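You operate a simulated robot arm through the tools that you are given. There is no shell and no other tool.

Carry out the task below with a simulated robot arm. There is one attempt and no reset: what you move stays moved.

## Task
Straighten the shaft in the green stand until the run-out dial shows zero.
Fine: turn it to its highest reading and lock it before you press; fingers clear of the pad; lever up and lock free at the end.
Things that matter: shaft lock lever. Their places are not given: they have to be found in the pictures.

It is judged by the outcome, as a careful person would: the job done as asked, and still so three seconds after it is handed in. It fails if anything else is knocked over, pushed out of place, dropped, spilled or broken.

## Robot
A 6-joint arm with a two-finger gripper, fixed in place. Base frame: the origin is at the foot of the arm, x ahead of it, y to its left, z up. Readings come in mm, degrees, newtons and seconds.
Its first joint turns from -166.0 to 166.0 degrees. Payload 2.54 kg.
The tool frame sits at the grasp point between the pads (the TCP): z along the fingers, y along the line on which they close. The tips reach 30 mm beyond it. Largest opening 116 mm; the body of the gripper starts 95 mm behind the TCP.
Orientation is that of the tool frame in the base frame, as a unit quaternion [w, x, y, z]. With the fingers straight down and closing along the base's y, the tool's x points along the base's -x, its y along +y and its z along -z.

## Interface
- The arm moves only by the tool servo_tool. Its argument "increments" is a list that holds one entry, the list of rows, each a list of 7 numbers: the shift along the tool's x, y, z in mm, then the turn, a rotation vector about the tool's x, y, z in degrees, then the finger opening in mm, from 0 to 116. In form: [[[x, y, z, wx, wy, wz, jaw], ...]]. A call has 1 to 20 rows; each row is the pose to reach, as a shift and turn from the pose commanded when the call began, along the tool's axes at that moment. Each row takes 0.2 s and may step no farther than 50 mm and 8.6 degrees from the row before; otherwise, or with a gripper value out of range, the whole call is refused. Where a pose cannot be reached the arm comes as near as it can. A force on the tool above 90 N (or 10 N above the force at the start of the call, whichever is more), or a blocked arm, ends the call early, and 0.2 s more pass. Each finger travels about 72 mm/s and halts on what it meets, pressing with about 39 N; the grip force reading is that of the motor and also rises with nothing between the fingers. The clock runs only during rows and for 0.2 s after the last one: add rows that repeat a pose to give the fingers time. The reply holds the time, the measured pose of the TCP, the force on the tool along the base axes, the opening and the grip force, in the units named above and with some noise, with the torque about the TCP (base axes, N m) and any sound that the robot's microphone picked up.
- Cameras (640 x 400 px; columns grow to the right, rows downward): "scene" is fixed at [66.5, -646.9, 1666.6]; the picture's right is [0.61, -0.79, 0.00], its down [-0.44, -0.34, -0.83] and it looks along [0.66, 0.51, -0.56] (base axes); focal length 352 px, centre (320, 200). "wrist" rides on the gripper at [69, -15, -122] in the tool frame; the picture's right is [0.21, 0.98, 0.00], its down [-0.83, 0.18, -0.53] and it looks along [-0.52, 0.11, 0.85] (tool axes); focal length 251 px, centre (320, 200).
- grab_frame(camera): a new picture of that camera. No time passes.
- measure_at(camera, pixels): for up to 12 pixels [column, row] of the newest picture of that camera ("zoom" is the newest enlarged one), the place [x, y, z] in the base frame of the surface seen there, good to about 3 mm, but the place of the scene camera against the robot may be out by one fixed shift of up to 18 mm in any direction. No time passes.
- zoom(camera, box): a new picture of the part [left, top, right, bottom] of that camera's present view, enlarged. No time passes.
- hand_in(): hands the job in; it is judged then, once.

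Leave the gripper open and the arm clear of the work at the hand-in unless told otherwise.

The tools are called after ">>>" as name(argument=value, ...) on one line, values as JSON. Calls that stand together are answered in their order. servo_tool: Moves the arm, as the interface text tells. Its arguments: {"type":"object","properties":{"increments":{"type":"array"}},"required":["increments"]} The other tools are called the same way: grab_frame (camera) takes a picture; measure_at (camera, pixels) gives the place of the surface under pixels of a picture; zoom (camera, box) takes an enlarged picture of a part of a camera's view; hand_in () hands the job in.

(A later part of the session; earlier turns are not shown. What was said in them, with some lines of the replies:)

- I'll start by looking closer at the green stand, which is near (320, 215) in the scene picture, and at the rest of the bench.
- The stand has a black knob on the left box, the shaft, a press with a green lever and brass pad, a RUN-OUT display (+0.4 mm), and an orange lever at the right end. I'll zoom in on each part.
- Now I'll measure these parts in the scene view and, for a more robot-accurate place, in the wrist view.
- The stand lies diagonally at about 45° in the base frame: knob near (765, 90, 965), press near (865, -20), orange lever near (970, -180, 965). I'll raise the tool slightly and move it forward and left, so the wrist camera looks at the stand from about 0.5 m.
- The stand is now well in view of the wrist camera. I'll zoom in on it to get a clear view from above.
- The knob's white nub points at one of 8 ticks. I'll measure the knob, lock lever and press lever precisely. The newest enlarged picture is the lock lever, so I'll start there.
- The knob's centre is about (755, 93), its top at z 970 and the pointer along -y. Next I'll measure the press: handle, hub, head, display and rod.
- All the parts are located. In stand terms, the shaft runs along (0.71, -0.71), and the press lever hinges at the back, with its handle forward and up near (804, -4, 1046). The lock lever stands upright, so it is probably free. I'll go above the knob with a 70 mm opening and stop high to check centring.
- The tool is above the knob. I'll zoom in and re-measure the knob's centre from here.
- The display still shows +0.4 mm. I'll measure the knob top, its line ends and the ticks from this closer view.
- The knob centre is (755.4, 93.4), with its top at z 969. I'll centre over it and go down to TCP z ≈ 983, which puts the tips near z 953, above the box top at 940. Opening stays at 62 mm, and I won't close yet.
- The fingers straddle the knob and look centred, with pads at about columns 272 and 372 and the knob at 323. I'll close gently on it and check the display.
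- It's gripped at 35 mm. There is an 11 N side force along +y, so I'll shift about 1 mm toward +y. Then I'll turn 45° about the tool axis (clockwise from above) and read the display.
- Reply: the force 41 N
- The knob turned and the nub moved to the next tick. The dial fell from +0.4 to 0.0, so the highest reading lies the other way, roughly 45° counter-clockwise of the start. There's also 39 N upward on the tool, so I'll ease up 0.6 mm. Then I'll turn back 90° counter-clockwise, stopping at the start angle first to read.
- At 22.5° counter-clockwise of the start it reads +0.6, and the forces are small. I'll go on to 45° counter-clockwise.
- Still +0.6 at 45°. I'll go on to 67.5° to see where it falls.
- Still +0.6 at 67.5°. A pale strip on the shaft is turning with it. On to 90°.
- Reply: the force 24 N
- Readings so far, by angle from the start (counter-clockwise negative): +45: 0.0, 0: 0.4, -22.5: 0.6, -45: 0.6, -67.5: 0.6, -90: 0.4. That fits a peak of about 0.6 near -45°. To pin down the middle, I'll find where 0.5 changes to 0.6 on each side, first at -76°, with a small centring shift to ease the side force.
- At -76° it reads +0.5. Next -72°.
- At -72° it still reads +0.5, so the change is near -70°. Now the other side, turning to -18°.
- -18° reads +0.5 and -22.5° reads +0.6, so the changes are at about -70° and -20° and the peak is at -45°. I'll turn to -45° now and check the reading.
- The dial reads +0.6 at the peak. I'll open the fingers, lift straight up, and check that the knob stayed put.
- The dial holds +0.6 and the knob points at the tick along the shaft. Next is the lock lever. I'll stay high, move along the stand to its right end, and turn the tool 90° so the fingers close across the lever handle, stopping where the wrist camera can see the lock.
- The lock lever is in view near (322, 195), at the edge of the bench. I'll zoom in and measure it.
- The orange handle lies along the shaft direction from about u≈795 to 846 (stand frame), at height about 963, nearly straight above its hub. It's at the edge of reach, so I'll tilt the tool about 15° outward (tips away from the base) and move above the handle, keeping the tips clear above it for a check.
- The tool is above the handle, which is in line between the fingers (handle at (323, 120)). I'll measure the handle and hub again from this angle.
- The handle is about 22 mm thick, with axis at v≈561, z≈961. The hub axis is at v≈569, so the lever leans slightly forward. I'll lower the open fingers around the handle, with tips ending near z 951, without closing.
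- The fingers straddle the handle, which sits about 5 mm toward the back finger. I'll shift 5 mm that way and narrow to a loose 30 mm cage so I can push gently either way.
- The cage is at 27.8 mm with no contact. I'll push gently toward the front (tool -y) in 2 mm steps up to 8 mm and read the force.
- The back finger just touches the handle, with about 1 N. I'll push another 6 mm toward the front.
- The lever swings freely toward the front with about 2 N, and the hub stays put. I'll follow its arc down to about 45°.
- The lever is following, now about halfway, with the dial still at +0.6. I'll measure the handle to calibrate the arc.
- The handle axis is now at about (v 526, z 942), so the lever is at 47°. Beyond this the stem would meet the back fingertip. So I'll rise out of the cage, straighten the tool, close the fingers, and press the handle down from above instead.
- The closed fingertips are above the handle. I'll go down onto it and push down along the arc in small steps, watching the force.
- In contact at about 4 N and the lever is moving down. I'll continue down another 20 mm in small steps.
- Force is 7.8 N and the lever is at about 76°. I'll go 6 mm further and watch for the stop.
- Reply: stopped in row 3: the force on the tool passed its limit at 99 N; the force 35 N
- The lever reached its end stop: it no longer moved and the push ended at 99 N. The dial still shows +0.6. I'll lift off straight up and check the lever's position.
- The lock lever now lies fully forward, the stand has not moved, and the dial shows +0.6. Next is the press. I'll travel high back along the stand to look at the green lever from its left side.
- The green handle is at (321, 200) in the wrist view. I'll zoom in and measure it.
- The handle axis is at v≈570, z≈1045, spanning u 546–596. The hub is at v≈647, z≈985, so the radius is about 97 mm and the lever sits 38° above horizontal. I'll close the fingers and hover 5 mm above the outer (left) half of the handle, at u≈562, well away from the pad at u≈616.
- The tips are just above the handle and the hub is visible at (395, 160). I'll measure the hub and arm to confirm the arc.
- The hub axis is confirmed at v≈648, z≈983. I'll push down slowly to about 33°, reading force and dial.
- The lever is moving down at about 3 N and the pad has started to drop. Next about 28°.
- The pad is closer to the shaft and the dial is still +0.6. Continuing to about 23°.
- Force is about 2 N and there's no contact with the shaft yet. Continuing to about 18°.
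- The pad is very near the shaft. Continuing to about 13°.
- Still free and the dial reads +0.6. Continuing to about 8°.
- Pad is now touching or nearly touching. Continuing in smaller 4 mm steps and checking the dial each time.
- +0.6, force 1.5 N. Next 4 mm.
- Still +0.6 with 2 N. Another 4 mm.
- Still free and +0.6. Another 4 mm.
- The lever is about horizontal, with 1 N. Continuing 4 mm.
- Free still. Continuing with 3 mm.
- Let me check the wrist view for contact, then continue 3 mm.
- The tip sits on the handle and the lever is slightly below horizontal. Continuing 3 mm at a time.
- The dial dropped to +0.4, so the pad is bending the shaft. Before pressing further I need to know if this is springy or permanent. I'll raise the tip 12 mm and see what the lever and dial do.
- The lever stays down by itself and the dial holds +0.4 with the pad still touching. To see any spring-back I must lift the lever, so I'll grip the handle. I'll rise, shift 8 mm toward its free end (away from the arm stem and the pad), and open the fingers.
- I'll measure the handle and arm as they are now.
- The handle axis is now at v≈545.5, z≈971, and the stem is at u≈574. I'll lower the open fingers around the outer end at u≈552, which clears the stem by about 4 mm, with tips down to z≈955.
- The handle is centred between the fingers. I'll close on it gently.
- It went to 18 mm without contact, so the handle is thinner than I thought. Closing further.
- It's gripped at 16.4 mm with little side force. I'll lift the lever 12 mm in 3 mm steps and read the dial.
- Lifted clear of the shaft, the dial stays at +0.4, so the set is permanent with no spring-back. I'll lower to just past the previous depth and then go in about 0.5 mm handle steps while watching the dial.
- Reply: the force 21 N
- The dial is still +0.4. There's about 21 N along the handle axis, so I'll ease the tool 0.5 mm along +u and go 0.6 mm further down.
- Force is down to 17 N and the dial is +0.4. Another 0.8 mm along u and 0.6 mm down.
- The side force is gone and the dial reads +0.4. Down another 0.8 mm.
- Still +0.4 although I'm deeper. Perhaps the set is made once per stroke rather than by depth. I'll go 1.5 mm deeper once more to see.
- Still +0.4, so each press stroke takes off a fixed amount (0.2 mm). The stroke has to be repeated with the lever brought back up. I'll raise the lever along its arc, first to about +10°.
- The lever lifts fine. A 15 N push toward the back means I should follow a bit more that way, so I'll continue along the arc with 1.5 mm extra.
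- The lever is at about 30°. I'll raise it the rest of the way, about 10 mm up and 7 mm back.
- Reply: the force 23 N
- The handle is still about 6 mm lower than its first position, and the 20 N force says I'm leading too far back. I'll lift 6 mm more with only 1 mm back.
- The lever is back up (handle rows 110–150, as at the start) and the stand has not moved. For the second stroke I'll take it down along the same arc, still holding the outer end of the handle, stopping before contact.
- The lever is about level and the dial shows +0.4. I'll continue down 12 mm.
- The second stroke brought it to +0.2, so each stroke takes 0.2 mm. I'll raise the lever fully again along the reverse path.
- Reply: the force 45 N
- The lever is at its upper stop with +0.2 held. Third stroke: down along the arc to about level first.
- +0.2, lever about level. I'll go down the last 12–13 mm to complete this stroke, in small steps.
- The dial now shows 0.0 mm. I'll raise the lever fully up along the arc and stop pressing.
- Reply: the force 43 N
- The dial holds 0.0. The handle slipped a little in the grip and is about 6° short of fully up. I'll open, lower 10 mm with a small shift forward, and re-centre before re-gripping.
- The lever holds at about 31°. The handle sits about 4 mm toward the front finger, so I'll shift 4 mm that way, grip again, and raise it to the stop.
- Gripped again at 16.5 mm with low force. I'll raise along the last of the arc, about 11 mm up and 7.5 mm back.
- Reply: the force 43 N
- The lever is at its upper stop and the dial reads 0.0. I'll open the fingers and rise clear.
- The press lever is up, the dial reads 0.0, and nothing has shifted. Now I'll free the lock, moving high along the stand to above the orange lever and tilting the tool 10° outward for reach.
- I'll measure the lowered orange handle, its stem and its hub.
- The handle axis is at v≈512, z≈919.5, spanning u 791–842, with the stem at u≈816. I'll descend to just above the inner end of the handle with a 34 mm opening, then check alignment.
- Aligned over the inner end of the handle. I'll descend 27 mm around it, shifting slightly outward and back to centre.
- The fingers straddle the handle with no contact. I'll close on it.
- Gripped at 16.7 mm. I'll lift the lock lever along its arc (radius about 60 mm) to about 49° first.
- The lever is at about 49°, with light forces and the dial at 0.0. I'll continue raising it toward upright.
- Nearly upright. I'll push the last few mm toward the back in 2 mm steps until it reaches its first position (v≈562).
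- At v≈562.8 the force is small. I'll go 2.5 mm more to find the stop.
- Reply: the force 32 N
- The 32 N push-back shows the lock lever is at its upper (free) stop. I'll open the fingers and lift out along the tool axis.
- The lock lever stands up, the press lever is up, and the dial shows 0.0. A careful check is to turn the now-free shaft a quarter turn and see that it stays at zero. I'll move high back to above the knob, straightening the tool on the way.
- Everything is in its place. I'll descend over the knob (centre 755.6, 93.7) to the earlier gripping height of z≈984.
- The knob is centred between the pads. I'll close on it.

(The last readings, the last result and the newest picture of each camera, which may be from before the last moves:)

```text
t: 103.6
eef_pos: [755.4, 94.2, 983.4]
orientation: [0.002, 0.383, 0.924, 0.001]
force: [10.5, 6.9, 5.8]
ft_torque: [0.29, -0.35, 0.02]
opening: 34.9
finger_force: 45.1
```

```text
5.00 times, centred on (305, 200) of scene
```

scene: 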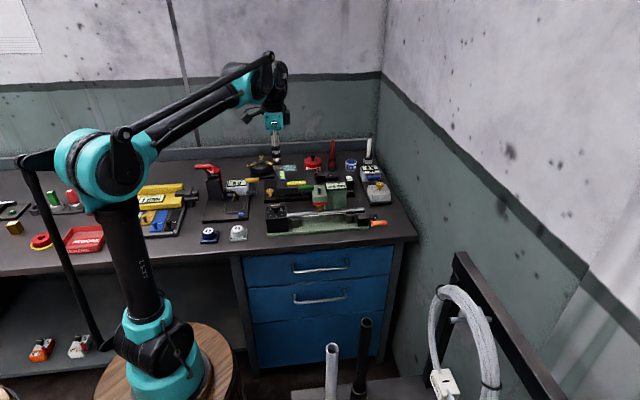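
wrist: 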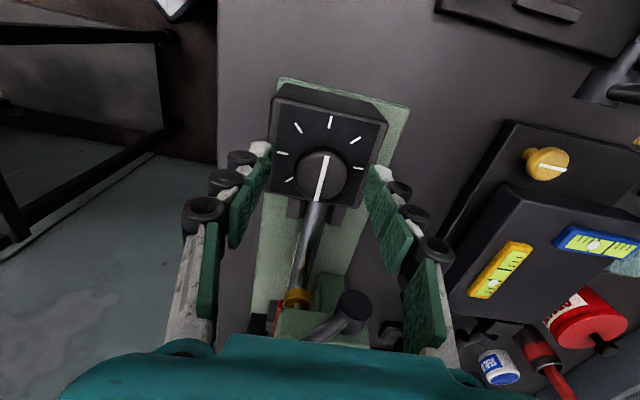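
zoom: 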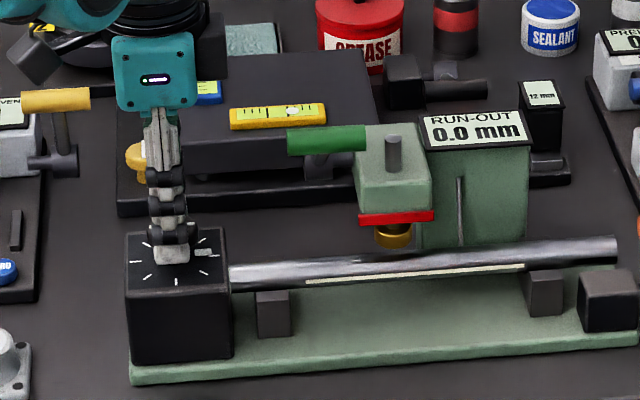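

Gripped at 34.9 mm. I'll ease 0.8 mm toward the force and turn 45° counter-clockwise, then read.

>>> servo_tool(increments=[[[0, 0.8, 0, 0, 0, 0, 30], [0, 0.8, 0, 0, 0, -7.5, 30], [0, 0.8, 0, 0, 0, -15, 30], [0, 0.8, 0, 0, 0, -22.5, 30], [0, 0.8, 0, 0, 0, -30, 30], [0, 0.8, 0, 0, 0, -37.5, 30], [0, 0.8, 0, 0, 0, -45, 30], [0, 0.8, 0, 0, 0, -45, 30]]])

>>> zoom(camera="scene", box=[250, 160, 360, 240])

```text
t: 105.4
eef_pos: [754.8, 93.0, 983.1]
orientation: [0.002, -0.001, 1.0, -0.001]
force: [-23.2, -8.1, 3.8]
ft_torque: [-0.3, 0.9, -0.01]
opening: 35.3
finger_force: 45.0
```

```text
5.00 times, centred on (305, 200) of scene
```

zoom: 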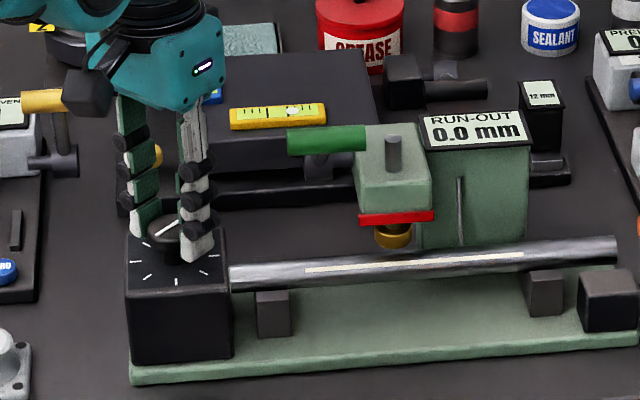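

Still 0.0, and the shaft turns freely, so the lock is free. On to 90°, easing the side force.

>>> servo_tool(increments=[[[0.8, -0.3, 0, 0, 0, 0, 30], [0.8, -0.3, 0, 0, 0, -7.5, 30], [0.8, -0.3, 0, 0, 0, -15, 30], [0.8, -0.3, 0, 0, 0, -22.5, 30], [0.8, -0.3, 0, 0, 0, -30, 30], [0.8, -0.3, 0, 0, 0, -37.5, 30], [0.8, -0.3, 0, 0, 0, -45, 30], [0.8, -0.3, 0, 0, 0, -45, 30]]])

>>> zoom(camera="scene", box=[250, 160, 360, 240])

```text
t: 107.2
eef_pos: [754.1, 93.9, 982.7]
orientation: [0.001, -0.383, 0.924, -0.002]
force: [-18.2, -18.5, -3.4]
ft_torque: [-0.43, 0.42, 0.04]
opening: 35.1
finger_force: 45.3
```

```text
5.00 times, centred on (305, 200) of scene
```

zoom: 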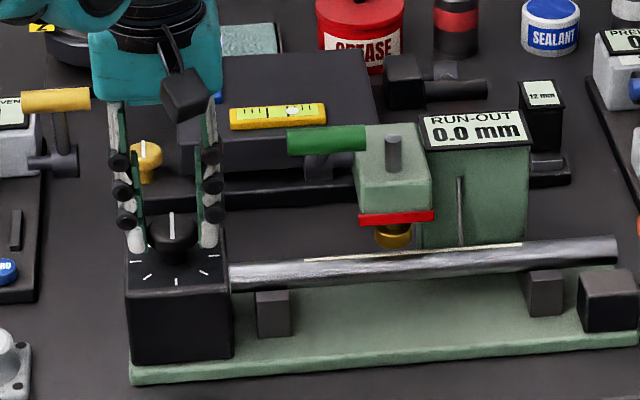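

0.0 at a quarter turn as well, so the shaft is straight. I'll release the knob and lift well clear with the gripper open.

>>> servo_tool(increments=[[[0.8, 0, 0, 0, 0, 0, 30], [0.8, 0, 0, 0, 0, 0, 45], [0.8, 0, 0, 0, 0, 0, 62], [0.8, 0, 0, 0, 0, 0, 62], [0.8, 0, -30, 0, 0, 0, 62], [0.8, 0, -75, 0, 0, 0, 62], [0.8, 0, -120, 0, 0, 0, 62], [0.8, 0, -165, 0, 0, 0, 80], [0.8, 0, -210, 0, 0, 0, 100], [0.8, 0, -210, 0, 0, 0, 100]]])

>>> zoom(camera="scene", box=[250, 160, 410, 250])

>>> grab_frame(camera="scene")

```text
t: 109.4
eef_pos: [753.5, 93.0, 1191.9]
orientation: [0.001, -0.383, 0.924, -0.001]
force: [0.8, 0.6, 0.0]
ft_torque: [-0.01, 0.01, -0.04]
opening: 100.1
finger_force: 0.0
```

```text
4.00 times, centred on (330, 205) of scene
```

zoom: 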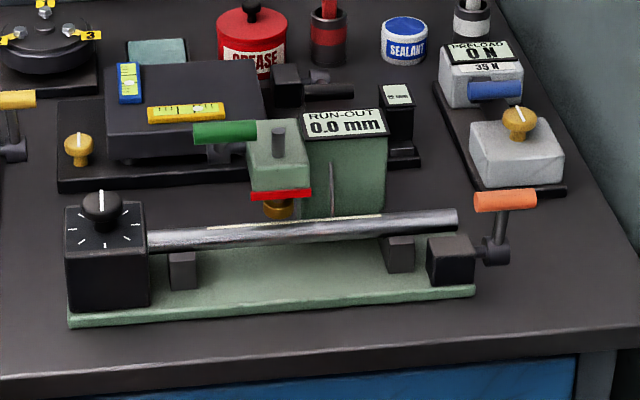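

```text
taken
```

scene: 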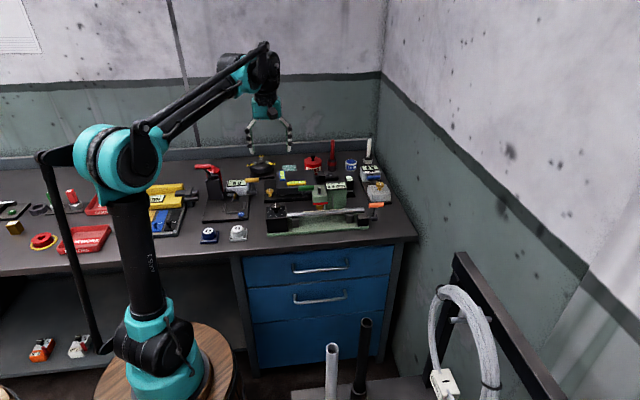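

The final picture matches the start apart from the knob angle. The dial shows 0.0 mm, the green press lever and the orange lock lever are both up where they began, and the stand and everything around it are unmoved. The gripper is open and clear, so I'm handing in.

>>> hand_in()

```text
The job is handed in.
```

I straightened the shaft, and the run-out dial now shows 0.0 mm. It was +0.6 mm at its highest point. The job is handed in, but I haven't seen the judge's result.

- **Finding the high point:** I turned the knob until the dial peaked at +0.6 mm, about 45° counter-clockwise from where it started. I then swung the orange lock lever down to lock the shaft there.
- **Pressing:** Three strokes of the green lever each took off 0.2 mm. I held only the outer end of the handle, so the fingers stayed clear of the pad.
- **Checking:** With the lock freed, I turned the shaft another quarter turn, and the dial stayed at 0.0 mm at both the 45° and 90° points. I did not check a full turn.
- **How I left it:** The press lever is up, the lock is free, and the gripper is open and clear of the work. Nothing else on the bench looks moved in the last picture.

While I was pushing the lock lever down, it hit its end stop and the force briefly reached 99 N. I saw no shift in the stand afterwards.
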